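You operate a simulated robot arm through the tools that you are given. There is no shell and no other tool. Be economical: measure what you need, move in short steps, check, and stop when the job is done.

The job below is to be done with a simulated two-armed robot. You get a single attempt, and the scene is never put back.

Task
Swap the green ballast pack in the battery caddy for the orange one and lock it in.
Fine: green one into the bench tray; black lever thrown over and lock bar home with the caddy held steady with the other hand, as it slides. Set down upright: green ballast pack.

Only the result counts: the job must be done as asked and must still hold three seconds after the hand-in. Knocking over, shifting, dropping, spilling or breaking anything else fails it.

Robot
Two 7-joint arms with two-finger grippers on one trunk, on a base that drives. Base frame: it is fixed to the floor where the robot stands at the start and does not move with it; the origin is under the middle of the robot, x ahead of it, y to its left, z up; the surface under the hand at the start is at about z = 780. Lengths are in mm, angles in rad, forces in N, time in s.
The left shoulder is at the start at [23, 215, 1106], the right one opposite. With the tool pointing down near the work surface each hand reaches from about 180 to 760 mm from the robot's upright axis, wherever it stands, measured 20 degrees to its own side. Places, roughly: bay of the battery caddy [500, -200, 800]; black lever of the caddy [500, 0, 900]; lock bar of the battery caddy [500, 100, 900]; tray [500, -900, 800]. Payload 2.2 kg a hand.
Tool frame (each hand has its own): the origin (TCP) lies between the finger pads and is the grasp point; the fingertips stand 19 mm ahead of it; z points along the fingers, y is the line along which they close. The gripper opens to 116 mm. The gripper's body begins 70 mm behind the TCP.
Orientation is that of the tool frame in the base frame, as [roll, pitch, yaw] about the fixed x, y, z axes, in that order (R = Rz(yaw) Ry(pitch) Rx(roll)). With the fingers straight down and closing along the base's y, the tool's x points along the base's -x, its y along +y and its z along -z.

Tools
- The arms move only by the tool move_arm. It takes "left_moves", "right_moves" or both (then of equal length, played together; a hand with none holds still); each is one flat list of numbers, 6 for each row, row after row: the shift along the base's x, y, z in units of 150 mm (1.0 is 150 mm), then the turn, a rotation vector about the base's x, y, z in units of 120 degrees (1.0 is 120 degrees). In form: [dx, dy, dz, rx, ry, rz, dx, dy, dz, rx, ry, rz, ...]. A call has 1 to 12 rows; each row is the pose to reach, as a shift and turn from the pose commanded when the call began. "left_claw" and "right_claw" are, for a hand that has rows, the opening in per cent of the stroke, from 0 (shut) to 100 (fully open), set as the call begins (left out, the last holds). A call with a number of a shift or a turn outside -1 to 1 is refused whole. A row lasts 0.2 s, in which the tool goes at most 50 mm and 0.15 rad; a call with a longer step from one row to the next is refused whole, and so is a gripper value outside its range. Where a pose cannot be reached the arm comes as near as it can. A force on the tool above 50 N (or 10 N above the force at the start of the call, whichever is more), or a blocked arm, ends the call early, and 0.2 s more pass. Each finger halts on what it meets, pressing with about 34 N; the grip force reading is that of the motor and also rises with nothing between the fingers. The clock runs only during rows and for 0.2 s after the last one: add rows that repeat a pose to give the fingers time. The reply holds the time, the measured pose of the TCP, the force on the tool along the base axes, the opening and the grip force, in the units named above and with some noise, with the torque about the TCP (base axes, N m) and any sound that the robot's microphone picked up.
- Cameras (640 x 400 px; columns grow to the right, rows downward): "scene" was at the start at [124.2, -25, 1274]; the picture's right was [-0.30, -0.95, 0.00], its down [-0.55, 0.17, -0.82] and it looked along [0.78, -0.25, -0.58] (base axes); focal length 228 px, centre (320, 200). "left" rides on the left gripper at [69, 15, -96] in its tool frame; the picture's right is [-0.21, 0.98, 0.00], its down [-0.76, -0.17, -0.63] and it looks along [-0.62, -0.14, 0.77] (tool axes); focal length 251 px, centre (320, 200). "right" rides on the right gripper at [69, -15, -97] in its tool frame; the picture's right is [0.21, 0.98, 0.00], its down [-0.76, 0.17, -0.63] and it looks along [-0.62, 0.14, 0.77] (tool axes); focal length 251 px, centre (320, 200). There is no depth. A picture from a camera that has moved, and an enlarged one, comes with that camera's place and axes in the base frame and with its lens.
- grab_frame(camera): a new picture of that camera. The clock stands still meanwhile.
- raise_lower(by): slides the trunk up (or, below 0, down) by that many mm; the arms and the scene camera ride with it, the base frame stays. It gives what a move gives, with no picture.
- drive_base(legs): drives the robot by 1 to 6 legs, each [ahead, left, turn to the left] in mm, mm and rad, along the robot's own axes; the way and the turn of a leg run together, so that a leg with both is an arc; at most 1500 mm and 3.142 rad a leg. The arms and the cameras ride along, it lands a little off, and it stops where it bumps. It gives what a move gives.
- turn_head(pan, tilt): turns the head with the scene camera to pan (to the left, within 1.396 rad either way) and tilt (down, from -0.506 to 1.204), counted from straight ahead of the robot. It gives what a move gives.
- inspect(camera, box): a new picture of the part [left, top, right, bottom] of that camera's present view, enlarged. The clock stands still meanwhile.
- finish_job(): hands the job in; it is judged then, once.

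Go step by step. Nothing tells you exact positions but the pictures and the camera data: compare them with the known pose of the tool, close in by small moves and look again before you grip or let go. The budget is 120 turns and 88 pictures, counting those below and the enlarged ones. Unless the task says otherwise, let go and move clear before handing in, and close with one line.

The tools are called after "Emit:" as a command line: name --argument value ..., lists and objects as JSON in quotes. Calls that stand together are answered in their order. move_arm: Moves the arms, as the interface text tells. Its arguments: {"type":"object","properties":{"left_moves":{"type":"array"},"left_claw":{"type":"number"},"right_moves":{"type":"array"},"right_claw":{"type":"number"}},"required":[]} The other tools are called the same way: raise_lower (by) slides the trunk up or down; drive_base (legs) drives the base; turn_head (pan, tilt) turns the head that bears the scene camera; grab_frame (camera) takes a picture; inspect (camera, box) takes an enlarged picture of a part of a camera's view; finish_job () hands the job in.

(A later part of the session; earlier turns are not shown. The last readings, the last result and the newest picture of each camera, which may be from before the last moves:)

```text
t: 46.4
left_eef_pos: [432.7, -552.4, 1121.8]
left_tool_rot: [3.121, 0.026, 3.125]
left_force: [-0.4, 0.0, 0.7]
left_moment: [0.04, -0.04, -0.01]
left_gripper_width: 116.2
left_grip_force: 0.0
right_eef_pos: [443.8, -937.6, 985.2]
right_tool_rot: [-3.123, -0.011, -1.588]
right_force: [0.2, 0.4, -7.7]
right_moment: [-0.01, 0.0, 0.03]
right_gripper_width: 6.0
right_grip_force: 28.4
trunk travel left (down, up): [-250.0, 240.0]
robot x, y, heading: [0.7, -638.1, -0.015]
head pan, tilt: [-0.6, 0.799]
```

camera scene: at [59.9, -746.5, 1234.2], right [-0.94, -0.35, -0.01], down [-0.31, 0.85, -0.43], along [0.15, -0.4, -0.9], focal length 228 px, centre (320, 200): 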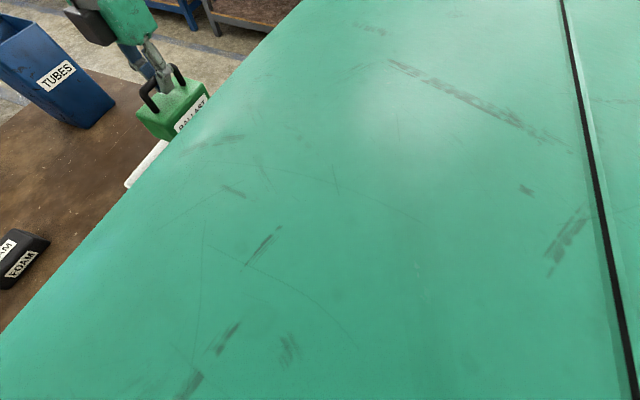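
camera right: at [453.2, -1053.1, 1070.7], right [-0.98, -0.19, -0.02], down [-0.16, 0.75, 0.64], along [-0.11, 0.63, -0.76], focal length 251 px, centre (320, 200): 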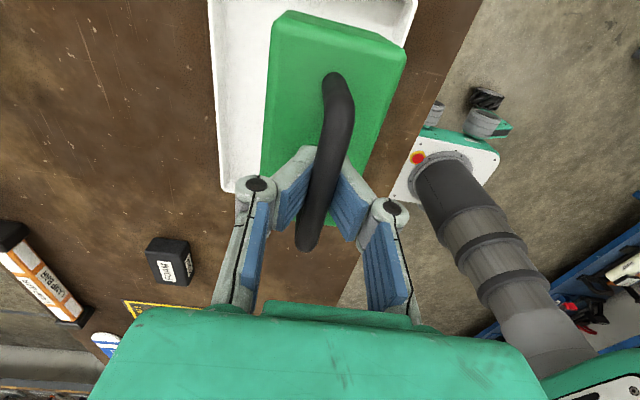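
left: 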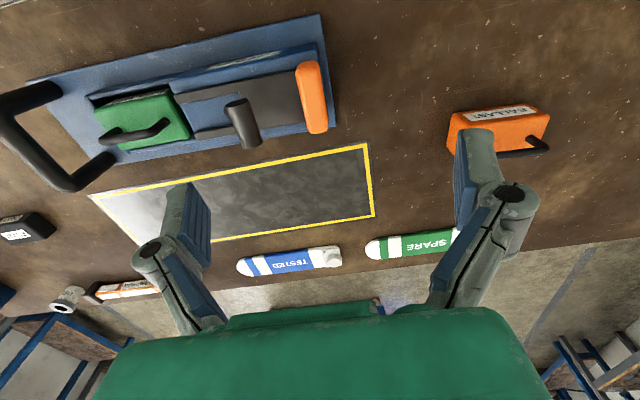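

That helped, as the sway is smaller. I'll hold longer.

Emit:
raise_lower --by 200

Emit:
raise_lower --by -200

Emit:
move_arm --left_moves '[0, 0, 0, 0, 0, 0]'

Emit:
move_arm --left_moves '[0, 0, 0, 0, 0, 0]'

```text
t: 48.5
left_eef_pos: [435.0, -516.3, 1317.6]
left_tool_rot: [-3.137, 0.022, 3.129]
left_force: [0.2, -0.4, 0.4]
left_moment: [-0.1, -0.01, 0.03]
left_gripper_width: 116.1
left_grip_force: 0.1
right_eef_pos: [446.0, -905.0, 1190.8]
right_tool_rot: [-3.123, -0.037, -1.585]
right_force: [0.7, 0.2, -7.3]
right_moment: [-0.03, 0.01, 0.0]
right_gripper_width: 6.0
right_grip_force: 28.5
trunk travel left (down, up): [-450.0, 40.0]
robot x, y, heading: [0.8, -637.2, -0.01]
head pan, tilt: [-0.6, 0.799]
```

```text
t: 50.7
left_eef_pos: [433.8, -600.9, 1124.2]
left_tool_rot: [3.086, 0.026, 3.125]
left_force: [-0.2, -2.2, 0.3]
left_moment: [0.28, 0.01, -0.02]
left_gripper_width: 116.0
left_grip_force: 0.0
right_eef_pos: [444.7, -982.7, 975.0]
right_tool_rot: [-3.125, 0.025, -1.59]
right_force: [-0.4, -4.8, -8.3]
right_moment: [0.08, -0.02, -0.06]
right_gripper_width: 6.2
right_grip_force: 28.4
trunk travel left (down, up): [-250.0, 240.0]
robot x, y, heading: [-0.4, -648.9, -0.014]
head pan, tilt: [-0.6, 0.799]
```

```text
t: 51.3
left_eef_pos: [432.3, -526.9, 1122.0]
left_tool_rot: [3.137, 0.027, 3.132]
left_force: [0.0, -0.3, -0.2]
left_moment: [0.04, 0.02, 0.0]
left_gripper_width: 116.0
left_grip_force: 0.1
right_eef_pos: [445.1, -912.9, 989.7]
right_tool_rot: [-3.122, -0.024, -1.582]
right_force: [-0.9, 0.5, -7.8]
right_moment: [-0.01, 0.0, -0.02]
right_gripper_width: 5.9
right_grip_force: 28.2
trunk travel left (down, up): [-250.0, 240.0]
robot x, y, heading: [2.9, -628.7, -0.015]
head pan, tilt: [-0.6, 0.799]
stopped in row 1 (left hand): the arm was blocked; the commanded pose is now the measured one
```

```text
t: 51.7
left_eef_pos: [433.3, -542.7, 1121.6]
left_tool_rot: [3.12, 0.026, 3.129]
left_force: [-0.6, -0.8, 0.0]
left_moment: [0.06, -0.01, 0.0]
left_gripper_width: 116.1
left_grip_force: 0.0
right_eef_pos: [442.8, -927.9, 986.4]
right_tool_rot: [-3.118, -0.01, -1.584]
right_force: [-0.2, 0.0, -7.7]
right_moment: [0.05, 0.04, -0.01]
right_gripper_width: 5.8
right_grip_force: 28.4
trunk travel left (down, up): [-250.0, 240.0]
robot x, y, heading: [2.9, -631.8, -0.01]
head pan, tilt: [-0.6, 0.799]
```

Emit:
move_arm --left_moves '[0, 0, 0, 0, 0, 0, 0, 0, 0, 0, 0, 0, 0, 0, 0, 0, 0, 0, 0, 0, 0, 0, 0, 0, 0, 0, 0, 0, 0, 0, 0, 0, 0, 0, 0, 0, 0, 0, 0, 0, 0, 0, 0, 0, 0, 0, 0, 0, 0, 0, 0, 0, 0, 0, 0, 0, 0, 0, 0, 0, 0, 0, 0, 0, 0, 0, 0, 0, 0, 0, 0, 0]' --right_moves '[0, 0, 0, 0, 0, 0, 0, 0, 0, 0, 0, 0, 0, 0, 0, 0, 0, 0, 0, 0, 0, 0, 0, 0, 0, 0, 0, 0, 0, 0, 0, 0, 0, 0, 0, 0, 0, 0, 0, 0, 0, 0, 0, 0, 0, 0, 0, 0, 0, 0, 0, 0, 0, 0, 0, 0, 0, 0, 0, 0, 0, 0, 0, 0, 0, 0, 0, 0, 0, 0, 0, 0]'

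Emit:
move_arm --left_moves '[0, 0, 0, 0, 0, 0, 0, 0, 0, 0, 0, 0, 0, 0, 0, 0, 0, 0, 0, 0, 0, 0, 0, 0, 0, 0, 0, 0, 0, 0, 0, 0, 0, 0, 0, 0, 0, 0, 0, 0, 0, 0, 0, 0, 0, 0, 0, 0, 0, 0, 0, 0, 0, 0, 0, 0, 0, 0, 0, 0, 0, 0, 0, 0, 0, 0, 0, 0, 0, 0, 0, 0]' --right_moves '[0, 0, 0, 0, 0, 0, 0, 0, 0, 0, 0, 0, 0, 0, 0, 0, 0, 0, 0, 0, 0, 0, 0, 0, 0, 0, 0, 0, 0, 0, 0, 0, 0, 0, 0, 0, 0, 0, 0, 0, 0, 0, 0, 0, 0, 0, 0, 0, 0, 0, 0, 0, 0, 0, 0, 0, 0, 0, 0, 0, 0, 0, 0, 0, 0, 0, 0, 0, 0, 0, 0, 0]'

Emit:
move_arm --left_moves '[0, 0, 0, 0, 0, 0]' --right_moves '[0, 0, 0, 0, 0, 0]'

Emit:
move_arm --left_moves '[0, 0, 0, 0, 0, 0]' --right_moves '[0, 0, 0, 0, 0, 0]'

```text
t: 54.3
left_eef_pos: [430.5, -536.6, 1123.0]
left_tool_rot: [3.127, 0.027, 3.129]
left_force: [0.5, 0.3, 0.6]
left_moment: [0.0, 0.01, 0.0]
left_gripper_width: 116.1
left_grip_force: 0.1
right_eef_pos: [443.0, -922.5, 989.2]
right_tool_rot: [-3.117, -0.016, -1.583]
right_force: [-0.5, -0.1, -7.1]
right_moment: [-0.01, 0.04, 0.01]
right_gripper_width: 5.9
right_grip_force: 28.6
trunk travel left (down, up): [-250.0, 240.0]
robot x, y, heading: [1.3, -631.6, -0.014]
head pan, tilt: [-0.6, 0.799]
```

```text
t: 56.9
left_eef_pos: [430.9, -534.4, 1121.2]
left_tool_rot: [3.129, 0.027, 3.132]
left_force: [0.4, 0.1, -0.5]
left_moment: [0.04, -0.03, -0.03]
left_gripper_width: 116.0
left_grip_force: 0.0
right_eef_pos: [441.8, -919.2, 989.9]
right_tool_rot: [-3.115, -0.019, -1.582]
right_force: [-0.1, -1.1, -6.4]
right_moment: [0.03, 0.0, 0.02]
right_gripper_width: 5.9
right_grip_force: 28.7
trunk travel left (down, up): [-250.0, 240.0]
robot x, y, heading: [3.6, -627.7, -0.014]
head pan, tilt: [-0.6, 0.799]
```

```text
t: 57.3
left_eef_pos: [432.4, -518.3, 1120.4]
left_tool_rot: [3.141, 0.026, 3.13]
left_force: [0.0, 1.2, 0.0]
left_moment: [-0.04, 0.01, 0.0]
left_gripper_width: 116.0
left_grip_force: 0.1
right_eef_pos: [444.2, -905.8, 992.2]
right_tool_rot: [-3.119, -0.03, -1.583]
right_force: [0.0, 0.8, -8.0]
right_moment: [0.02, 0.0, 0.05]
right_gripper_width: 5.9
right_grip_force: 28.6
trunk travel left (down, up): [-250.0, 240.0]
robot x, y, heading: [5.3, -628.7, -0.016]
head pan, tilt: [-0.6, 0.799]
```

```text
t: 57.7
left_eef_pos: [430.0, -555.2, 1121.1]
left_tool_rot: [3.112, 0.026, 3.13]
left_force: [-0.6, -0.2, -0.6]
left_moment: [0.07, 0.0, -0.02]
left_gripper_width: 116.2
left_grip_force: 0.1
right_eef_pos: [442.4, -939.2, 982.5]
right_tool_rot: [-3.121, -0.001, -1.579]
right_force: [-1.2, 0.2, -8.2]
right_moment: [0.01, 0.0, 0.0]
right_gripper_width: 5.9
right_grip_force: 28.2
trunk travel left (down, up): [-250.0, 240.0]
robot x, y, heading: [4.7, -634.4, -0.008]
head pan, tilt: [-0.6, 0.799]
```

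The sway stays at about ±18 mm. I'll brace the closed left fingertips on bare bench beneath the left hand to damp it, so first I'll check that spot is empty.

Emit:
move_arm --left_moves '[0, 0, -0.15, 0, 0, 0, 0, 0, -0.3, 0, 0, 0, 0, 0, -0.45, 0, 0, 0, 0, 0, -0.6, 0, 0, 0, 0, 0, -0.75, 0, 0, 0, 0, 0, -0.9, 0, 0, 0, 0, 0, -1, 0, 0, 0, 0, 0, -1, 0, 0, 0]' --right_moves '[0, 0, 0, 0, 0, 0, 0, 0, 0, 0, 0, 0, 0, 0, 0, 0, 0, 0, 0, 0, 0, 0, 0, 0, 0, 0, 0, 0, 0, 0, 0, 0, 0, 0, 0, 0, 0, 0, 0, 0, 0, 0, 0, 0, 0, 0, 0, 0]' --left_claw 0

Emit:
grab_frame --camera "left"

Emit:
grab_frame --camera "scene"

```text
t: 59.5
left_eef_pos: [429.9, -533.3, 971.7]
left_tool_rot: [3.13, 0.028, 3.131]
left_force: [0.2, -0.3, 0.4]
left_moment: [-0.01, -0.01, 0.01]
left_gripper_width: 0.0
left_grip_force: 28.3
right_eef_pos: [442.6, -920.2, 989.6]
right_tool_rot: [-3.116, -0.019, -1.582]
right_force: [-0.5, -0.1, -7.6]
right_moment: [0.05, -0.02, 0.02]
right_gripper_width: 6.1
right_grip_force: 28.6
trunk travel left (down, up): [-250.0, 240.0]
robot x, y, heading: [3.8, -630.0, -0.014]
head pan, tilt: [-0.6, 0.799]
```

```text
64 pictures are left
camera left: at [357.3, -518.1, 1066.9], right [0.22, 0.97, 0.02], down [0.74, -0.18, 0.65], along [0.64, -0.13, -0.76], focal length 251 px, centre (320, 200)
```

left: 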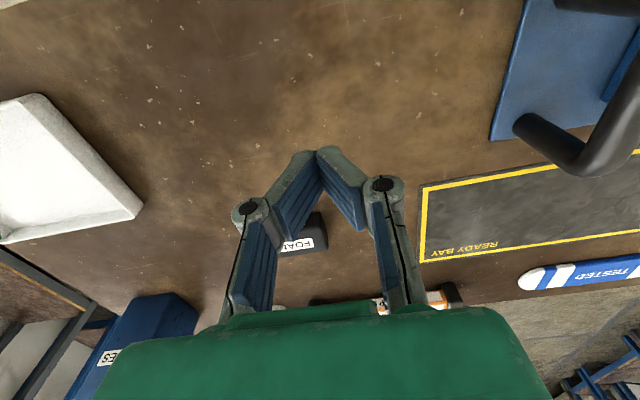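

```text
63 pictures are left
camera scene: at [109.8, -702.0, 1256.0], right [-0.58, -0.82, -0.02], down [-0.59, 0.43, -0.68], along [0.57, -0.39, -0.73], focal length 228 px, centre (320, 200)
```

scene: 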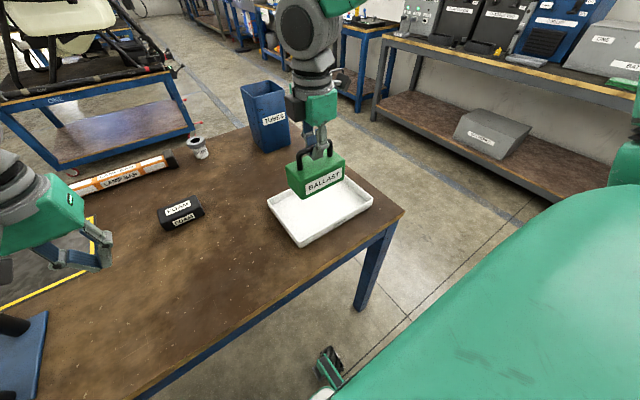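

The bench below the left fingertips is clear. I'll come down gently to touch it.

Emit:
move_arm --left_moves '[0, 0, -0.15, 0, 0, 0, 0, 0, -0.3, 0, 0, 0, 0, 0, -0.45, 0, 0, 0, 0, 0, -0.6, 0, 0, 0, 0, 0, -0.75, 0, 0, 0, 0, 0, -0.85, 0, 0, 0, 0, 0, -0.93, 0, 0, 0, 0, 0, -1, 0, 0, 0]' --right_moves '[0, 0, 0, 0, 0, 0, 0, 0, 0, 0, 0, 0, 0, 0, 0, 0, 0, 0, 0, 0, 0, 0, 0, 0, 0, 0, 0, 0, 0, 0, 0, 0, 0, 0, 0, 0, 0, 0, 0, 0, 0, 0, 0, 0, 0, 0, 0, 0]'

Emit:
move_arm --left_moves '[0, 0, -0.04, 0, 0, 0, 0, 0, -0.08, 0, 0, 0, 0, 0, -0.12, 0, 0, 0, 0, 0, -0.15, 0, 0, 0, 0, 0, -0.17, 0, 0, 0, 0, 0, -0.19, 0, 0, 0]' --right_moves '[0, 0, 0, 0, 0, 0, 0, 0, 0, 0, 0, 0, 0, 0, 0, 0, 0, 0, 0, 0, 0, 0, 0, 0, 0, 0, 0, 0, 0, 0, 0, 0, 0, 0, 0, 0]'

```text
t: 61.3
left_eef_pos: [432.2, -511.0, 820.1]
left_tool_rot: [-3.136, 0.023, 3.135]
left_force: [-0.4, 1.6, -0.5]
left_moment: [-0.11, -0.01, 0.03]
left_gripper_width: 0.0
left_grip_force: 27.7
right_eef_pos: [443.0, -896.4, 995.3]
right_tool_rot: [-3.115, -0.039, -1.579]
right_force: [-0.2, 0.3, -6.8]
right_moment: [-0.05, 0.01, -0.02]
right_gripper_width: 6.0
right_grip_force: 28.7
trunk travel left (down, up): [-250.0, 240.0]
robot x, y, heading: [-3.2, -621.7, -0.014]
head pan, tilt: [-0.6, 0.799]
```

```text
t: 62.9
left_eef_pos: [434.0, -538.6, 800.0]
left_tool_rot: [3.134, 0.04, 3.137]
left_force: [-4.6, -12.4, 26.3]
left_moment: [-0.76, 0.33, 0.13]
left_gripper_width: 0.0
left_grip_force: 28.8
right_eef_pos: [438.6, -927.0, 991.3]
right_tool_rot: [-3.117, -0.018, -1.587]
right_force: [1.4, 1.4, -7.0]
right_moment: [-0.06, 0.05, 0.01]
right_gripper_width: 6.0
right_grip_force: 28.3
trunk travel left (down, up): [-250.0, 240.0]
robot x, y, heading: [2.3, -638.9, -0.015]
head pan, tilt: [-0.6, 0.799]
stopped in row 6 (right hand): the arm was blocked; the commanded pose is now the measured one
```

Emit:
move_arm --right_moves '[0, 0, 0, 0, 0, 0, 0, 0, 0, 0, 0, 0]'

Emit:
move_arm --right_moves '[0, 0, 0, 0, 0, 0, 0, 0, 0, 0, 0, 0]'

Emit:
move_arm --right_moves '[0, 0, 0, 0, 0, 0, 0, 0, 0, 0, 0, 0]'

Emit:
move_arm --right_moves '[0, 0, 0, 0, 0, 0]'

```text
t: 63.5
left_eef_pos: [434.2, -544.9, 799.1]
left_tool_rot: [3.125, 0.037, 3.137]
left_force: [1.5, 8.8, 14.2]
left_moment: [0.08, 0.1, -0.07]
left_gripper_width: 0.0
left_grip_force: 28.3
right_eef_pos: [440.1, -938.6, 987.8]
right_tool_rot: [-3.118, -0.008, -1.588]
right_force: [-0.1, 0.7, -8.1]
right_moment: [0.02, 0.01, -0.01]
right_gripper_width: 5.9
right_grip_force: 28.3
trunk travel left (down, up): [-250.0, 240.0]
robot x, y, heading: [2.9, -642.1, -0.011]
head pan, tilt: [-0.6, 0.799]
```

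```text
t: 64.1
left_eef_pos: [432.3, -536.4, 799.7]
left_tool_rot: [3.13, 0.038, 3.137]
left_force: [0.1, -4.0, 26.6]
left_moment: [-0.11, 0.24, -0.01]
left_gripper_width: 0.0
left_grip_force: 28.6
right_eef_pos: [439.5, -926.0, 990.1]
right_tool_rot: [-3.115, -0.017, -1.588]
right_force: [0.3, -0.2, -7.8]
right_moment: [-0.02, 0.02, 0.0]
right_gripper_width: 5.8
right_grip_force: 28.4
trunk travel left (down, up): [-250.0, 240.0]
robot x, y, heading: [4.9, -637.4, -0.018]
head pan, tilt: [-0.6, 0.799]
```

```text
t: 64.7
left_eef_pos: [433.0, -537.6, 798.4]
left_tool_rot: [3.131, 0.039, 3.134]
left_force: [0.9, 2.2, 29.1]
left_moment: [0.0, 0.29, -0.05]
left_gripper_width: 0.1
left_grip_force: 28.2
right_eef_pos: [439.8, -927.1, 991.6]
right_tool_rot: [-3.116, -0.016, -1.587]
right_force: [0.5, -0.6, -6.1]
right_moment: [0.0, 0.04, -0.02]
right_gripper_width: 6.1
right_grip_force: 28.5
trunk travel left (down, up): [-250.0, 240.0]
robot x, y, heading: [4.5, -636.1, -0.012]
head pan, tilt: [-0.6, 0.799]
```

```text
t: 65.1
left_eef_pos: [433.6, -536.8, 798.4]
left_tool_rot: [3.131, 0.038, 3.138]
left_force: [1.4, 5.2, 29.8]
left_moment: [0.03, 0.3, -0.04]
left_gripper_width: 0.0
left_grip_force: 28.5
right_eef_pos: [440.1, -926.5, 992.1]
right_tool_rot: [-3.115, -0.017, -1.586]
right_force: [-0.2, -0.5, -7.6]
right_moment: [0.02, -0.05, -0.05]
right_gripper_width: 6.1
right_grip_force: 28.3
trunk travel left (down, up): [-250.0, 240.0]
robot x, y, heading: [3.3, -638.0, -0.015]
head pan, tilt: [-0.6, 0.799]
```

Bracing stopped the sway. Now I'll slowly bring the pack over the tray centre, level it and lower it to just above the tray floor.

Emit:
move_arm --right_moves '[0.02, -0.03, 0, 0.002, 0.003, 0, 0.04, -0.06, 0, 0.004, 0.006, 0, 0.06, -0.09, -0.02, 0.006, 0.009, 0, 0.08, -0.12, -0.06, 0.008, 0.0127, 0, 0.08, -0.12, -0.13, 0.008, 0.0127, 0, 0.08, -0.12, -0.2, 0.008, 0.0127, 0, 0.08, -0.12, -0.28, 0.008, 0.0127, 0, 0.08, -0.12, -0.36, 0.008, 0.0127, 0, 0.08, -0.12, -0.44, 0.008, 0.0127, 0, 0.08, -0.12, -0.5, 0.008, 0.0127, 0, 0.08, -0.12, -0.55, 0.008, 0.0127, 0, 0.08, -0.12, -0.58, 0.008, 0.0127, 0]'

Emit:
grab_frame --camera "scene"

Emit:
grab_frame --camera "right"

```text
t: 67.7
left_eef_pos: [433.3, -537.5, 798.8]
left_tool_rot: [3.133, 0.039, 3.134]
left_force: [0.3, 6.5, 30.3]
left_moment: [0.06, 0.3, -0.07]
left_gripper_width: 0.1
left_grip_force: 28.5
right_eef_pos: [450.9, -945.1, 904.2]
right_tool_rot: [3.141, 0.0, -1.585]
right_force: [-0.5, -0.8, -7.4]
right_moment: [0.01, -0.04, -0.01]
right_gripper_width: 6.0
right_grip_force: 28.5
trunk travel left (down, up): [-250.0, 240.0]
robot x, y, heading: [1.3, -635.9, -0.015]
head pan, tilt: [-0.6, 0.799]
```

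```text
62 pictures are left
camera scene: at [108.4, -683.7, 1258.3], right [-0.58, -0.82, 0.0], down [-0.59, 0.41, -0.7], along [0.57, -0.4, -0.72], focal length 228 px, centre (320, 200)
```

scene: 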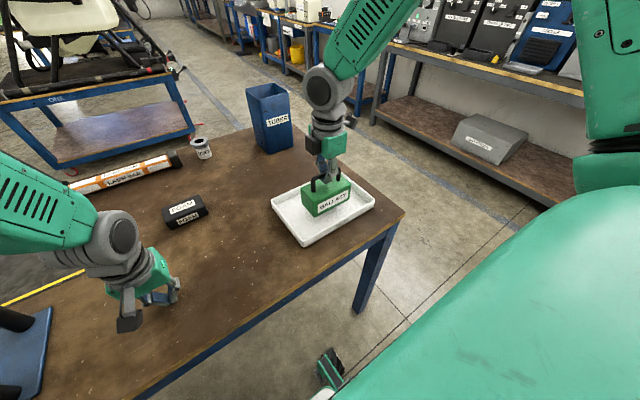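

```text
61 pictures are left
camera right: at [465.9, -1014.8, 1001.0], right [-0.98, -0.2, 0.0], down [-0.15, 0.76, 0.63], along [-0.13, 0.62, -0.77], focal length 251 px, centre (320, 200)
```

right: 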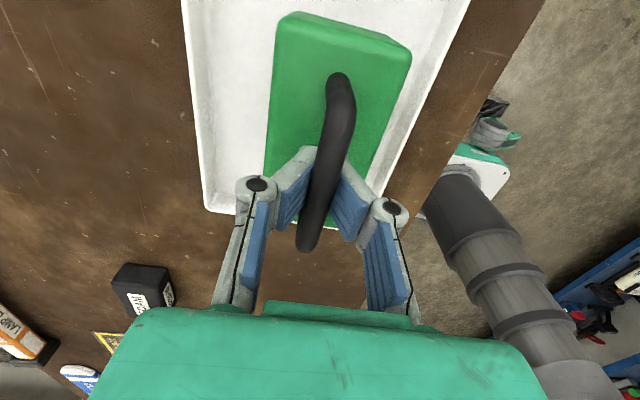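

The pack is centred and about 20–25 mm above the tray floor. I'll lower slowly until contact.

Emit:
move_arm --right_moves '[0, 0, -0.03, 0, 0, 0, 0, 0, -0.06, 0, 0, 0, 0, 0, -0.09, 0, 0, 0, 0, 0, -0.11, 0, 0, 0, 0, 0, -0.12, 0, 0, 0]'

```text
t: 68.9
left_eef_pos: [433.3, -537.1, 799.2]
left_tool_rot: [3.131, 0.039, 3.136]
left_force: [0.4, 3.1, 29.0]
left_moment: [0.01, 0.29, -0.03]
left_gripper_width: 0.0
left_grip_force: 27.9
right_eef_pos: [451.7, -945.2, 886.4]
right_tool_rot: [3.141, -0.001, -1.586]
right_force: [-0.8, -1.0, -7.3]
right_moment: [0.04, -0.02, 0.04]
right_gripper_width: 6.4
right_grip_force: 28.4
trunk travel left (down, up): [-250.0, 240.0]
robot x, y, heading: [2.1, -634.1, -0.012]
head pan, tilt: [-0.6, 0.799]
```

Emit:
move_arm --right_moves '[0, 0, -0.015, 0, 0, 0, 0, 0, -0.03, 0, 0, 0, 0, 0, -0.045, 0, 0, 0, 0, 0, -0.06, 0, 0, 0]'

```text
t: 69.9
left_eef_pos: [433.2, -538.3, 798.7]
left_tool_rot: [3.132, 0.038, 3.137]
left_force: [1.8, 0.4, 24.2]
left_moment: [-0.03, 0.23, 0.02]
left_gripper_width: 0.1
left_grip_force: 28.2
right_eef_pos: [450.8, -945.1, 878.1]
right_tool_rot: [3.14, 0.0, -1.585]
right_force: [-2.5, 0.2, 0.1]
right_moment: [0.02, -0.03, 0.03]
right_gripper_width: 0.2
right_grip_force: 29.0
trunk travel left (down, up): [-250.0, 240.0]
robot x, y, heading: [2.0, -635.5, -0.017]
head pan, tilt: [-0.6, 0.799]
```

The fingers have closed fully, so the bar slipped out as the pack touched down. I'll look.

Emit:
inspect --camera "scene" --box '[250, 130, 410, 260]'

Emit:
grab_frame --camera "right"

```text
3.08 times, centred on (330, 195) of scene
camera zoom: at [108.2, -684.3, 1258.3], right [-0.58, -0.82, 0.0], down [-0.59, 0.41, -0.7], along [0.57, -0.4, -0.72], focal length 700 px, centre (289, 215)
```

zoom: 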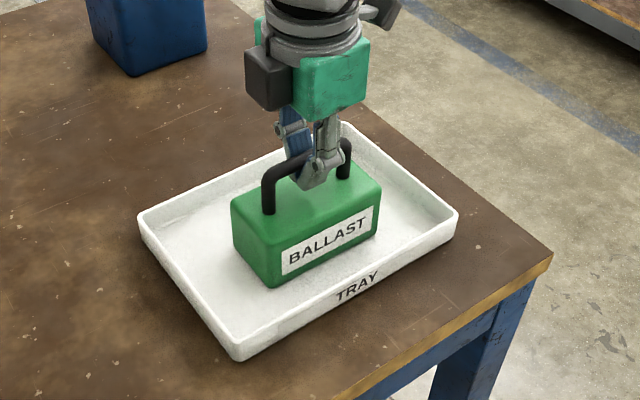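

```text
59 pictures are left
camera right: at [465.6, -1014.9, 974.3], right [-0.98, -0.2, 0.0], down [-0.15, 0.76, 0.63], along [-0.12, 0.62, -0.77], focal length 251 px, centre (320, 200)
```

right: 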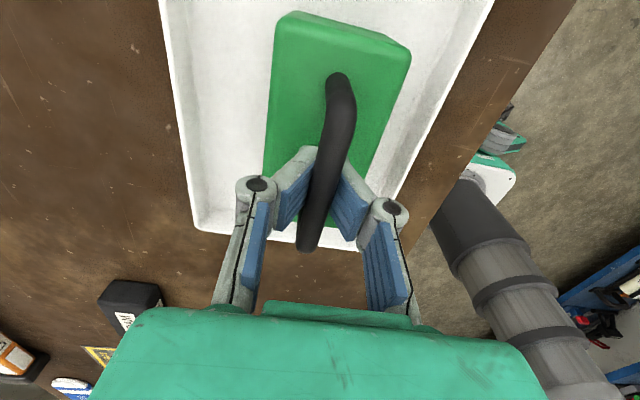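

The pack stands upright in the tray. I'll open and rise slowly.

Emit:
move_arm --right_moves '[0, 0, 0, 0, 0, 0, 0, 0, 0, 0, 0, 0, 0, 0, 0, 0, 0, 0, 0, 0, 0.03, 0, 0, 0, 0, 0, 0.1, 0, 0, 0, 0, 0, 0.18, 0, 0, 0, 0, 0, 0.28, 0, 0, 0, 0, 0, 0.4, 0, 0, 0, 0, 0, 0.5, 0, 0, 0, 0, 0, 0.58, 0, 0, 0, 0, 0, 0.65, 0, 0, 0]' --right_claw 50

Emit:
inspect --camera "scene" --box '[230, 110, 420, 260]'

```text
t: 72.3
left_eef_pos: [432.9, -537.3, 799.0]
left_tool_rot: [3.131, 0.037, 3.136]
left_force: [1.8, -1.4, 26.7]
left_moment: [-0.05, 0.23, 0.01]
left_gripper_width: 0.0
left_grip_force: 28.8
right_eef_pos: [451.8, -945.6, 974.5]
right_tool_rot: [3.141, 0.0, -1.586]
right_force: [-0.9, 0.1, 0.0]
right_moment: [-0.01, 0.03, -0.04]
right_gripper_width: 58.0
right_grip_force: 0.1
trunk travel left (down, up): [-250.0, 240.0]
robot x, y, heading: [1.4, -636.5, -0.011]
head pan, tilt: [-0.6, 0.799]
```

```text
2.67 times, centred on (325, 185) of scene
camera zoom: at [107.9, -685.0, 1258.3], right [-0.58, -0.82, 0.0], down [-0.59, 0.42, -0.7], along [0.57, -0.4, -0.72], focal length 607 px, centre (307, 240)
```

zoom: 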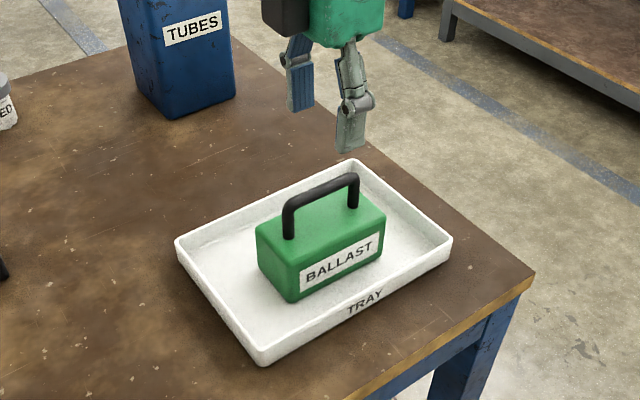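

The green pack is upright in the tray and released. I'll bring both hands up and in gently, then drive back.

Emit:
move_arm --right_moves '[0, 0.02, 0.05, 0, 0, 0, -0.02, 0.08, 0.12, 0, 0, 0, -0.04, 0.16, 0.2, 0, 0, 0, -0.07, 0.26, 0.3, 0, 0, 0, -0.1, 0.36, 0.4, 0, 0, 0, -0.13, 0.46, 0.5, 0, 0, 0, -0.16, 0.56, 0.6, 0, 0, 0, -0.2, 0.66, 0.7, 0, 0, 0, -0.24, 0.76, 0.8, 0, 0, 0, -0.28, 0.86, 0.86, 0, 0, 0, -0.3, 0.94, 0.9, 0, 0, 0, -0.3, 1, 0.9, 0, 0, 0]' --left_moves '[0, 0, 0.03, 0, 0, 0, 0, 0, 0.08, 0, 0, 0, 0, 0, 0.15, 0, 0, 0, 0, 0, 0.25, 0, 0, 0, 0, 0, 0.35, 0, 0, 0, 0, 0, 0.45, 0, 0, 0, 0, 0, 0.56, 0, 0, 0, 0, 0, 0.67, 0, 0, 0, 0, 0, 0.78, 0, 0, 0, 0, 0, 0.88, 0, 0, 0, 0, 0, 0.95, 0, 0, 0, 0, 0, 1, 0, 0, 0]'

Emit:
move_arm --left_moves '[0, 0.03, 0.08, 0, 0, 0, -0.01, 0.08, 0.16, 0, 0, 0, -0.03, 0.15, 0.24, 0, 0, 0, -0.05, 0.25, 0.32, 0, 0, 0, -0.08, 0.35, 0.4, 0, 0, 0, -0.1, 0.45, 0.46, 0, 0, 0, -0.13, 0.56, 0.5, 0, 0, 0, -0.16, 0.67, 0.5, 0, 0, 0, -0.18, 0.77, 0.5, 0, 0, 0, -0.19, 0.85, 0.5, 0, 0, 0, -0.2, 0.9, 0.5, 0, 0, 0, -0.2, 0.92, 0.5, 0, 0, 0]'

Emit:
drive_base --legs '[[0, 160, 0], [0, 160, 0], [0, 160, 0], [0, 160, 0]]'

Emit:
turn_head --pan -0.1 --tilt 0.7

Emit:
grab_frame --camera "scene"

```text
t: 74.9
left_eef_pos: [433.9, -536.7, 947.6]
left_tool_rot: [3.132, 0.036, 3.136]
left_force: [0.0, 0.8, 0.1]
left_moment: [0.01, -0.01, -0.03]
left_gripper_width: 0.1
left_grip_force: 28.7
right_eef_pos: [409.1, -794.3, 1108.7]
right_tool_rot: [3.141, 0.001, -1.586]
right_force: [0.6, -0.3, 1.2]
right_moment: [0.02, -0.01, 0.02]
right_gripper_width: 58.1
right_grip_force: 0.1
trunk travel left (down, up): [-250.0, 240.0]
robot x, y, heading: [5.6, -636.8, -0.011]
head pan, tilt: [-0.6, 0.799]
```

```text
t: 77.5
left_eef_pos: [403.9, -398.3, 1022.4]
left_tool_rot: [3.132, 0.039, 3.133]
left_force: [-0.2, 0.8, 0.2]
left_moment: [0.03, -0.02, -0.01]
left_gripper_width: 0.0
left_grip_force: 28.3
right_eef_pos: [407.2, -794.2, 1109.9]
right_tool_rot: [3.142, -0.001, -1.587]
right_force: [-0.4, -0.6, -0.9]
right_moment: [-0.02, 0.03, 0.01]
right_gripper_width: 58.0
right_grip_force: 0.1
trunk travel left (down, up): [-250.0, 240.0]
robot x, y, heading: [6.0, -638.3, -0.012]
head pan, tilt: [-0.6, 0.799]
```

```text
t: 82.2
left_eef_pos: [396.9, 261.8, 1002.8]
left_tool_rot: [-3.122, 0.017, 3.13]
left_force: [-1.8, 3.2, -2.0]
left_moment: [-0.31, -0.23, 0.0]
left_gripper_width: 0.0
left_grip_force: 28.5
right_eef_pos: [400.5, -117.4, 1099.8]
right_tool_rot: [3.13, -0.025, -1.576]
right_force: [0.3, 4.6, -1.4]
right_moment: [-0.41, 0.05, 0.06]
right_gripper_width: 57.9
right_grip_force: 0.0
trunk travel left (down, up): [-250.0, 240.0]
robot x, y, heading: [15.8, -0.2, -0.024]
head pan, tilt: [-0.6, 0.799]
stopped in leg 4: the robot was blocked; the commanded pose is now the measured one
```

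```text
t: 83.2
left_eef_pos: [397.9, 253.6, 1012.5]
left_tool_rot: [3.14, 0.028, 3.127]
left_force: [-0.7, 0.3, -0.3]
left_moment: [-0.09, 0.01, -0.01]
left_gripper_width: 0.0
left_grip_force: 27.8
right_eef_pos: [404.5, -129.8, 1104.7]
right_tool_rot: [3.136, -0.005, -1.58]
right_force: [1.5, 0.9, -0.2]
right_moment: [-0.12, 0.05, 0.01]
right_gripper_width: 58.2
right_grip_force: 0.0
trunk travel left (down, up): [-250.0, 240.0]
robot x, y, heading: [18.2, 9.7, -0.02]
head pan, tilt: [-0.099, 0.7]
```

```text
57 pictures are left
camera scene: at [146.6, 0.9, 1265.9], right [-0.12, -0.99, 0.0], down [-0.65, 0.08, -0.76], along [0.75, -0.09, -0.65], focal length 228 px, centre (320, 200)
```

scene: 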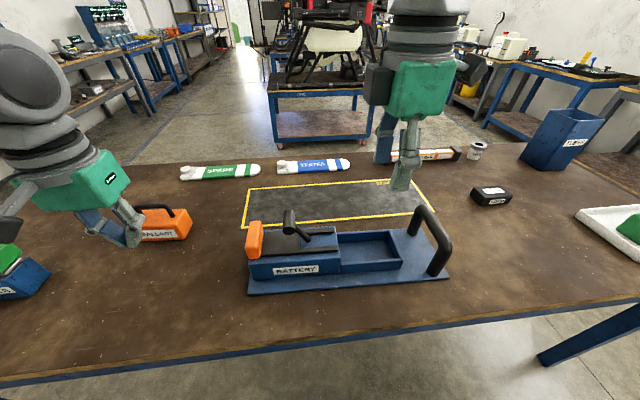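

Back in front of the caddy. I'll brace the left fingertips on the bare bench at about [398, 254] to kill any sway, then pick a better working stance.

Emit:
move_arm --left_moves '[0, 0, -0.1, 0, 0, 0, 0, 0, -0.2, 0, 0, 0, 0, 0, -0.3, 0, 0, 0, 0, 0, -0.4, 0, 0, 0, 0, 0, -0.5, 0, 0, 0, 0, 0, -0.6, 0, 0, 0, 0, 0, -0.7, 0, 0, 0, 0, 0, -0.8, 0, 0, 0, 0, 0, -0.9, 0, 0, 0, 0, 0, -1, 0, 0, 0]'

Emit:
grab_frame --camera "left"

```text
t: 85.4
left_eef_pos: [391.9, 201.4, 872.8]
left_tool_rot: [3.095, 0.036, 3.125]
left_force: [-1.6, 1.1, 0.7]
left_moment: [-0.06, -0.08, -0.01]
left_gripper_width: 0.1
left_grip_force: 28.7
right_eef_pos: [391.4, -187.4, 1097.9]
right_tool_rot: [3.136, 0.037, -1.583]
right_force: [-0.4, 0.3, 0.3]
right_moment: [-0.06, -0.02, -0.02]
right_gripper_width: 57.9
right_grip_force: 0.0
trunk travel left (down, up): [-250.0, 240.0]
robot x, y, heading: [7.6, -0.1, -0.02]
head pan, tilt: [-0.099, 0.7]
```

```text
56 pictures are left
camera left: at [317.8, 213.4, 967.6], right [0.23, 0.97, 0.05], down [0.73, -0.21, 0.65], along [0.64, -0.11, -0.76], focal length 251 px, centre (320, 200)
```

left: 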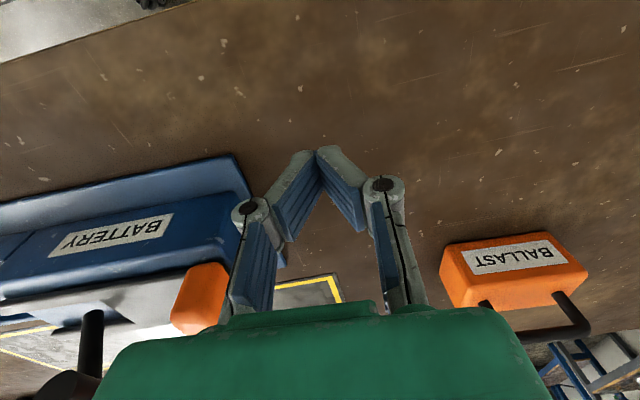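

Emit:
move_arm --left_moves '[0, 0, -0.08, 0, 0, 0, 0, 0, -0.16, 0, 0, 0, 0, 0, -0.24, 0, 0, 0, 0, 0, -0.32, 0, 0, 0, 0, 0, -0.39, 0, 0, 0, 0, 0, -0.44, 0, 0, 0, 0, 0, -0.48, 0, 0, 0, 0, 0, -0.51, 0, 0, 0, 0, 0, -0.52, 0, 0, 0]'

Emit:
move_arm --right_moves '[0, 0, 0, 0, 0, 0, 0, 0, 0, 0, 0, 0, 0, 0, 0, 0, 0, 0, 0, 0, 0, 0, 0, 0]'

Emit:
move_arm --right_moves '[0, 0, 0, 0, 0, 0, 0, 0, 0, 0, 0, 0]'

```text
t: 87.0
left_eef_pos: [393.2, 253.1, 799.1]
left_tool_rot: [-3.138, 0.043, 3.136]
left_force: [1.6, 29.2, 40.8]
left_moment: [0.31, 0.46, -0.29]
left_gripper_width: 0.0
left_grip_force: 28.7
right_eef_pos: [393.4, -121.7, 1109.6]
right_tool_rot: [-3.139, -0.013, -1.576]
right_force: [0.3, 0.9, -0.4]
right_moment: [-0.01, 0.01, 0.03]
right_gripper_width: 57.9
right_grip_force: 0.0
trunk travel left (down, up): [-250.0, 240.0]
robot x, y, heading: [11.1, 12.6, -0.016]
head pan, tilt: [-0.099, 0.7]
stopped in row 8 (left hand): the force on the tool passed its limit at 89 N (the readings are from after the stop); the commanded pose is now the measured one
```

```text
t: 88.0
left_eef_pos: [391.9, 218.7, 800.9]
left_tool_rot: [3.12, 0.033, 3.123]
left_force: [-0.5, 0.1, 0.2]
left_moment: [0.03, 0.0, -0.01]
left_gripper_width: 0.0
left_grip_force: 28.4
right_eef_pos: [396.7, -162.5, 1101.8]
right_tool_rot: [3.14, 0.021, -1.581]
right_force: [0.2, 0.6, 0.6]
right_moment: [0.06, 0.02, 0.01]
right_gripper_width: 58.1
right_grip_force: 0.0
trunk travel left (down, up): [-250.0, 240.0]
robot x, y, heading: [9.2, 7.0, -0.016]
head pan, tilt: [-0.099, 0.7]
```

```text
t: 88.6
left_eef_pos: [394.6, 245.0, 798.7]
left_tool_rot: [-3.136, 0.045, 3.13]
left_force: [4.7, -0.2, 15.1]
left_moment: [0.01, 0.03, -0.01]
left_gripper_width: 0.0
left_grip_force: 28.0
right_eef_pos: [394.0, -127.8, 1108.4]
right_tool_rot: [-3.138, -0.005, -1.576]
right_force: [0.2, 1.4, 0.1]
right_moment: [-0.07, -0.01, -0.03]
right_gripper_width: 57.9
right_grip_force: 0.0
trunk travel left (down, up): [-250.0, 240.0]
robot x, y, heading: [9.7, 12.1, -0.016]
head pan, tilt: [-0.099, 0.7]
```

Contact is light, so I'll press a bit more and hold.

Emit:
move_arm --left_moves '[0, 0, -0.04, 0, 0, 0, 0, 0, -0.08, 0, 0, 0, 0, 0, -0.1, 0, 0, 0, 0, 0, -0.1, 0, 0, 0, 0, 0, -0.1, 0, 0, 0]'

Emit:
move_arm --right_moves '[0, 0, 0, 0, 0, 0, 0, 0, 0, 0, 0, 0, 0, 0, 0, 0, 0, 0, 0, 0, 0, 0, 0, 0]'

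Emit:
move_arm --right_moves '[0, 0, 0, 0, 0, 0, 0, 0, 0, 0, 0, 0]'

```text
t: 89.0
left_eef_pos: [393.8, 212.4, 801.0]
left_tool_rot: [3.105, 0.041, 3.125]
left_force: [0.4, -1.6, 0.0]
left_moment: [0.05, -0.01, -0.02]
left_gripper_width: 0.0
left_grip_force: 28.0
right_eef_pos: [394.5, -173.6, 1102.1]
right_tool_rot: [-3.141, 0.03, -1.58]
right_force: [0.7, -0.6, -0.4]
right_moment: [0.08, 0.01, 0.0]
right_gripper_width: 58.0
right_grip_force: 0.0
trunk travel left (down, up): [-250.0, 240.0]
robot x, y, heading: [7.1, 1.5, -0.017]
head pan, tilt: [-0.099, 0.7]
stopped in row 2 (left hand): the force on the tool passed its limit at 55 N (the readings are from after the stop); the commanded pose is now the measured one
```

```text
t: 90.0
left_eef_pos: [393.2, 221.4, 799.1]
left_tool_rot: [3.115, 0.041, 3.127]
left_force: [0.3, -6.0, 15.0]
left_moment: [-0.18, 0.18, 0.04]
left_gripper_width: 0.0
left_grip_force: 28.8
right_eef_pos: [393.5, -161.4, 1105.2]
right_tool_rot: [-3.141, 0.02, -1.579]
right_force: [-0.9, 0.3, -0.4]
right_moment: [0.0, 0.03, -0.05]
right_gripper_width: 57.7
right_grip_force: 0.0
trunk travel left (down, up): [-250.0, 240.0]
robot x, y, heading: [12.6, 7.9, -0.02]
head pan, tilt: [-0.099, 0.7]
```

```text
t: 90.6
left_eef_pos: [392.8, 222.3, 798.8]
left_tool_rot: [3.113, 0.044, 3.126]
left_force: [-2.1, -6.2, 10.0]
left_moment: [-0.18, 0.15, 0.04]
left_gripper_width: 0.2
left_grip_force: 28.4
right_eef_pos: [393.3, -159.8, 1105.2]
right_tool_rot: [-3.14, 0.019, -1.58]
right_force: [0.2, -0.6, 0.5]
right_moment: [-0.01, 0.02, 0.01]
right_gripper_width: 57.8
right_grip_force: 0.0
trunk travel left (down, up): [-250.0, 240.0]
robot x, y, heading: [12.1, 6.4, -0.019]
head pan, tilt: [-0.099, 0.7]
```

Settled. Before freeing the left hand I'll brace the right fingertips on bare bench in front of the caddy at about [340, -200], so the robot stays steady.

Emit:
move_arm --right_moves '[-0.03, -0.02, -0.05, 0, 0, 0, -0.06, -0.05, -0.13, 0, 0, 0, -0.1, -0.08, -0.22, 0, 0, 0, -0.15, -0.12, -0.31, 0, 0, 0, -0.2, -0.16, -0.4, 0, 0, 0, -0.25, -0.2, -0.5, 0, 0, 0, -0.3, -0.24, -0.6, 0, 0, 0, -0.33, -0.26, -0.7, 0, 0, 0, -0.35, -0.27, -0.8, 0, 0, 0, -0.35, -0.27, -0.88, 0, 0, 0, -0.35, -0.27, -0.95, 0, 0, 0, -0.35, -0.27, -1, 0, 0, 0]' --right_claw 0

Emit:
grab_frame --camera "right"

Emit:
grab_frame --camera "scene"

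```text
t: 93.2
left_eef_pos: [394.2, 225.2, 800.8]
left_tool_rot: [3.115, 0.044, 3.128]
left_force: [-0.6, 0.0, 9.3]
left_moment: [-0.07, 0.11, -0.01]
left_gripper_width: 0.0
left_grip_force: 28.4
right_eef_pos: [340.7, -200.8, 953.7]
right_tool_rot: [-3.141, 0.02, -1.579]
right_force: [-0.7, -0.7, -0.8]
right_moment: [0.02, 0.02, 0.0]
right_gripper_width: 0.2
right_grip_force: 28.5
trunk travel left (down, up): [-250.0, 240.0]
robot x, y, heading: [9.0, 6.4, -0.02]
head pan, tilt: [-0.099, 0.7]
```

```text
55 pictures are left
camera right: at [355.7, -271.5, 1049.6], right [-0.98, -0.21, -0.01], down [-0.16, 0.75, 0.65], along [-0.13, 0.63, -0.76], focal length 251 px, centre (320, 200)
```

right: 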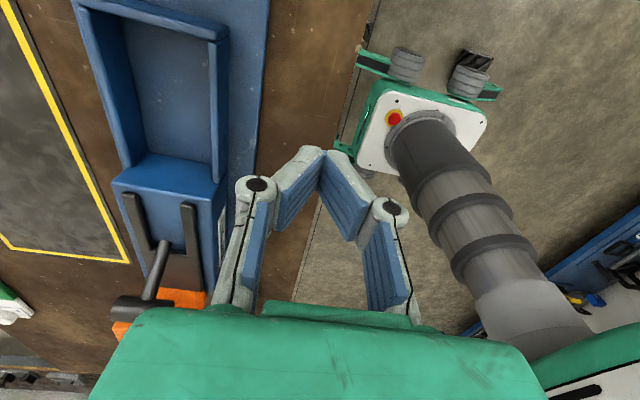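

```text
54 pictures are left
camera scene: at [135.7, -4.1, 1266.4], right [-0.12, -0.99, 0.0], down [-0.64, 0.08, -0.76], along [0.76, -0.09, -0.65], focal length 228 px, centre (320, 200)
```

scene: 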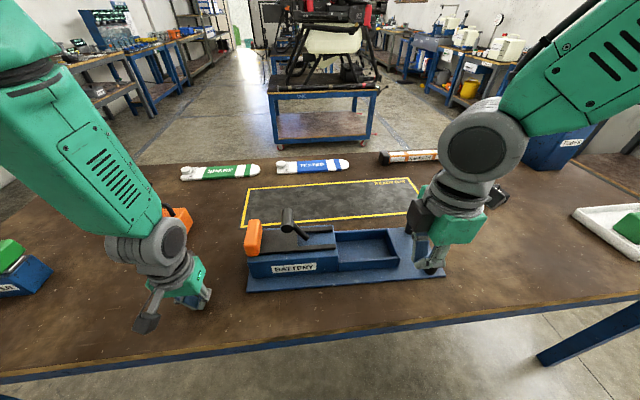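

Bench under the right tip is bare, but I'll shift 14 mm inward from the edge, then come down to contact.

Emit:
move_arm --right_moves '[0.04, 0, -0.06, 0, 0, 0, 0.09, 0, -0.14, 0, 0, 0, 0.09, 0, -0.23, 0, 0, 0, 0.09, 0, -0.33, 0, 0, 0, 0.09, 0, -0.43, 0, 0, 0, 0.09, 0, -0.53, 0, 0, 0, 0.09, 0, -0.63, 0, 0, 0, 0.09, 0, -0.73, 0, 0, 0, 0.09, 0, -0.82, 0, 0, 0, 0.09, 0, -0.9, 0, 0, 0, 0.09, 0, -0.96, 0, 0, 0]'

Emit:
move_arm --right_moves '[0, 0, -0.03, 0, 0, 0, 0, 0, -0.06, 0, 0, 0, 0, 0, -0.09, 0, 0, 0, 0, 0, -0.11, 0, 0, 0, 0, 0, -0.13, 0, 0, 0]'

```text
t: 95.6
left_eef_pos: [393.8, 223.2, 798.0]
left_tool_rot: [3.115, 0.043, 3.127]
left_force: [0.6, -0.6, 11.1]
left_moment: [-0.08, 0.12, -0.02]
left_gripper_width: 0.0
left_grip_force: 28.4
right_eef_pos: [355.0, -200.8, 811.0]
right_tool_rot: [-3.137, 0.019, -1.58]
right_force: [0.4, -0.1, -0.4]
right_moment: [0.02, -0.01, 0.0]
right_gripper_width: 0.0
right_grip_force: 29.0
trunk travel left (down, up): [-250.0, 240.0]
robot x, y, heading: [8.6, 6.4, -0.022]
head pan, tilt: [-0.099, 0.7]
```

```text
t: 96.7
left_eef_pos: [390.1, 224.8, 798.4]
left_tool_rot: [3.117, 0.042, 3.127]
left_force: [-1.2, 0.1, 3.9]
left_moment: [-0.02, 0.07, -0.03]
left_gripper_width: 0.0
left_grip_force: 28.8
right_eef_pos: [354.5, -199.8, 798.9]
right_tool_rot: [-3.131, 0.012, -1.581]
right_force: [-4.1, -0.6, 25.6]
right_moment: [-0.23, 0.15, -0.02]
right_gripper_width: 0.0
right_grip_force: 28.5
trunk travel left (down, up): [-250.0, 240.0]
robot x, y, heading: [9.3, 6.5, -0.021]
head pan, tilt: [-0.099, 0.7]
stopped in row 5 (right hand): the force on the tool passed its limit at 57 N (the readings are from after the stop); the commanded pose is now the measured one
```

Right hand braced. The orange handle bar is at about [630, 378, 872] and runs nearly along y. I'll bring the left hand up towards it, turning a quarter.

Emit:
move_arm --left_moves '[0, 0, 0.05, 0, 0, -0.02, 0.02, 0.02, 0.13, 0, 0, -0.08, 0.08, 0.08, 0.23, 0, 0, -0.15, 0.16, 0.15, 0.34, 0, 0, -0.22, 0.26, 0.25, 0.45, 0, 0, -0.29, 0.36, 0.34, 0.56, 0, 0, -0.36, 0.46, 0.44, 0.67, 0, 0, -0.43, 0.56, 0.53, 0.77, 0, 0, -0.5, 0.66, 0.63, 0.86, 0, 0, -0.57, 0.76, 0.72, 0.93, 0, 0, -0.64, 0.84, 0.79, 0.98, 0, 0, -0.7, 0.9, 0.85, 1, 0, 0, -0.75]' --left_claw 50

Emit:
grab_frame --camera "left"

```text
t: 99.2
left_eef_pos: [525.8, 354.9, 949.5]
left_tool_rot: [3.116, 0.044, 1.556]
left_force: [-0.7, -1.0, -0.6]
left_moment: [0.02, 0.01, -0.04]
left_gripper_width: 58.1
left_grip_force: 0.1
right_eef_pos: [354.4, -199.6, 797.3]
right_tool_rot: [-3.131, 0.01, -1.581]
right_force: [-1.3, -7.6, 48.2]
right_moment: [-0.47, 0.11, -0.01]
right_gripper_width: 0.0
right_grip_force: 28.9
trunk travel left (down, up): [-250.0, 240.0]
robot x, y, heading: [11.6, 7.6, -0.019]
head pan, tilt: [-0.099, 0.7]
```

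```text
53 pictures are left
camera left: at [537.9, 427.6, 1042.6], right [0.97, -0.23, 0.04], down [-0.19, -0.72, 0.66], along [-0.13, -0.65, -0.75], focal length 251 px, centre (320, 200)
```

left: 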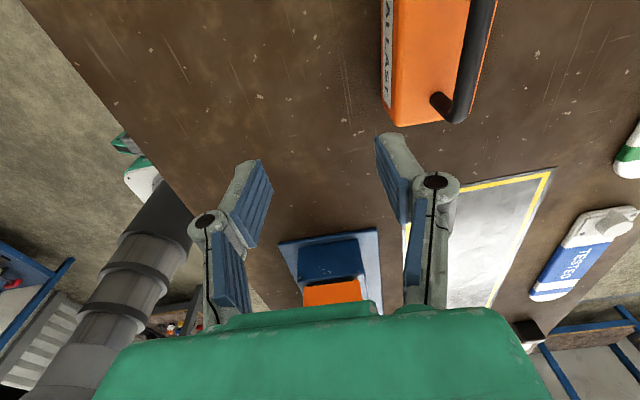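

The orange handle is yawed about 0.1 rad. I'll move above it with a matching turn and level the tool.

Emit:
move_arm --left_moves '[0.05, 0.01, 0, 0.003, 0.002, -0.006, 0.13, 0.02, 0, 0.006, 0.004, -0.012, 0.22, 0.04, 0, 0.009, 0.006, -0.02, 0.32, 0.06, 0, 0.012, 0.008, -0.028, 0.42, 0.08, 0, 0.015, 0.01, -0.034, 0.52, 0.1, 0, 0.018, 0.012, -0.04, 0.6, 0.12, 0, 0.021, 0.012, -0.045, 0.66, 0.127, 0, 0.021, 0.012, -0.045, 0.68, 0.127, 0, 0.021, 0.012, -0.045]'

Emit:
grab_frame --camera "left"

```text
t: 101.2
left_eef_pos: [628.1, 373.9, 949.0]
left_tool_rot: [3.141, 0.002, 1.465]
left_force: [0.0, 0.0, -0.2]
left_moment: [-0.01, 0.0, -0.04]
left_gripper_width: 58.1
left_grip_force: 0.1
right_eef_pos: [355.0, -198.9, 798.8]
right_tool_rot: [-3.131, 0.014, -1.581]
right_force: [-0.6, -3.7, 47.6]
right_moment: [-0.38, 0.1, -0.01]
right_gripper_width: 0.0
right_grip_force: 28.1
trunk travel left (down, up): [-250.0, 240.0]
robot x, y, heading: [10.0, 4.7, -0.018]
head pan, tilt: [-0.099, 0.7]
```

```text
52 pictures are left
camera left: at [648.9, 440.3, 1045.6], right [0.95, -0.32, 0.0], down [-0.25, -0.73, 0.63], along [-0.2, -0.6, -0.77], focal length 251 px, centre (320, 200)
```

left: 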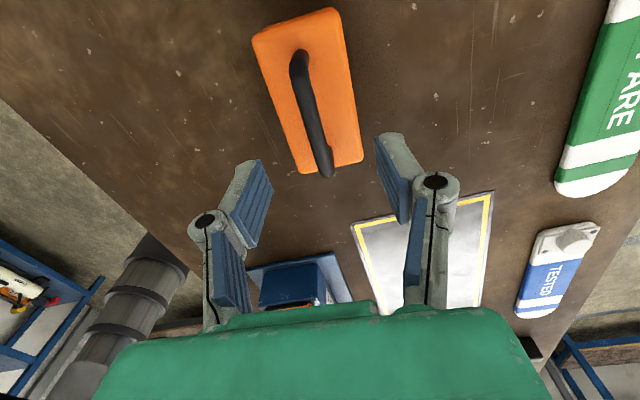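

The bar midpoint is at [622.5, 375]. I'll shift 5 mm and go down around it.

Emit:
move_arm --left_moves '[-0.02, 0, -0.06, 0, 0, 0, -0.037, 0, -0.14, 0, 0, 0, -0.037, 0, -0.23, 0, 0, 0, -0.037, 0, -0.32, 0, 0, 0, -0.037, 0, -0.4, 0, 0, 0, -0.037, 0, -0.46, 0, 0, 0, -0.037, 0, -0.5, 0, 0, 0]'

Emit:
grab_frame --camera "left"

Emit:
inspect --camera "scene" --box '[110, 150, 230, 250]'

```text
t: 102.8
left_eef_pos: [622.1, 372.8, 873.4]
left_tool_rot: [-3.14, 0.003, 1.465]
left_force: [-0.3, 0.2, 0.8]
left_moment: [-0.01, -0.01, 0.02]
left_gripper_width: 58.0
left_grip_force: 0.2
right_eef_pos: [354.3, -199.1, 798.1]
right_tool_rot: [-3.132, 0.013, -1.58]
right_force: [-0.2, -0.7, 46.8]
right_moment: [-0.36, 0.1, -0.02]
right_gripper_width: 0.0
right_grip_force: 28.5
trunk travel left (down, up): [-250.0, 240.0]
robot x, y, heading: [10.3, 6.8, -0.015]
head pan, tilt: [-0.099, 0.7]
```

```text
51 pictures are left
camera left: at [643.7, 440.5, 969.6], right [0.95, -0.32, 0.0], down [-0.25, -0.73, 0.63], along [-0.2, -0.6, -0.77], focal length 251 px, centre (320, 200)
```

left: 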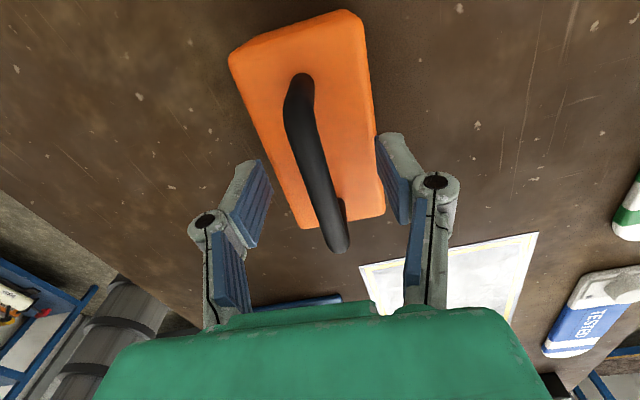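

```text
4.00 times, centred on (170, 200) of scene
camera zoom: at [134.4, 1.4, 1266.9], right [-0.12, -0.99, 0.0], down [-0.64, 0.07, -0.76], along [0.76, -0.09, -0.64], focal length 910 px, centre (920, 200)
```

zoom: 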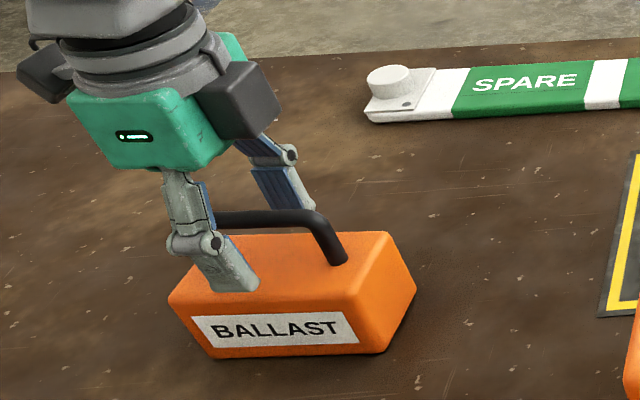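

Well centred. I'll close on the bar.

Emit:
move_arm --left_moves '[0, 0, -0.02, 0, 0, 0, 0, 0, -0.02, 0, 0, 0, 0, 0, -0.02, 0, 0, 0, 0, 0, -0.02, 0, 0, 0, 0, 0, -0.02, 0, 0, 0]' --left_claw 0

```text
t: 104.0
left_eef_pos: [621.8, 373.2, 871.2]
left_tool_rot: [-3.14, 0.004, 1.464]
left_force: [-0.4, 0.1, 0.1]
left_moment: [-0.02, 0.0, 0.0]
left_gripper_width: 0.0
left_grip_force: 28.2
right_eef_pos: [355.3, -198.6, 798.4]
right_tool_rot: [-3.132, 0.014, -1.582]
right_force: [0.5, -1.4, 46.8]
right_moment: [-0.35, 0.09, -0.02]
right_gripper_width: 0.0
right_grip_force: 29.0
trunk travel left (down, up): [-250.0, 240.0]
robot x, y, heading: [12.4, 4.7, -0.02]
head pan, tilt: [-0.099, 0.7]
```

Emit:
inspect --camera "scene" --box '[120, 170, 210, 245]'

Emit:
inspect --camera "left" --box '[200, 60, 440, 270]'

```text
5.33 times, centred on (165, 208) of scene
camera zoom: at [134.4, 1.6, 1266.9], right [-0.12, -0.99, 0.0], down [-0.64, 0.07, -0.76], along [0.76, -0.09, -0.64], focal length 1214 px, centre (1147, 160)
```

zoom: 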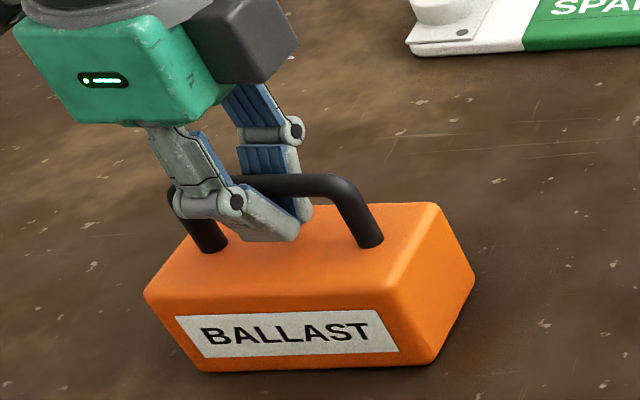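

```text
1.90 times, centred on (320, 165) of left
camera zoom: at [643.6, 440.4, 967.1], right [0.95, -0.32, 0.0], down [-0.25, -0.73, 0.63], along [-0.2, -0.6, -0.77], focal length 479 px, centre (320, 267)
```

zoom: 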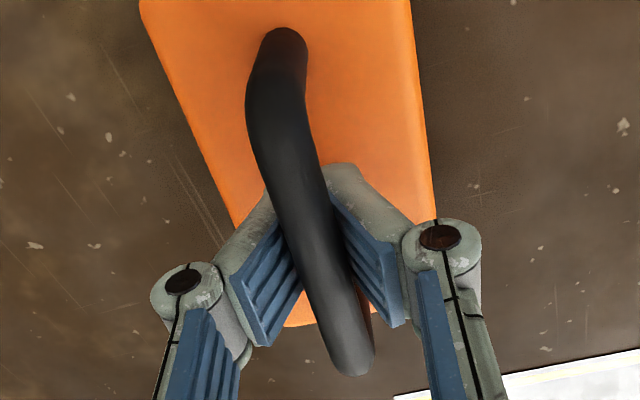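

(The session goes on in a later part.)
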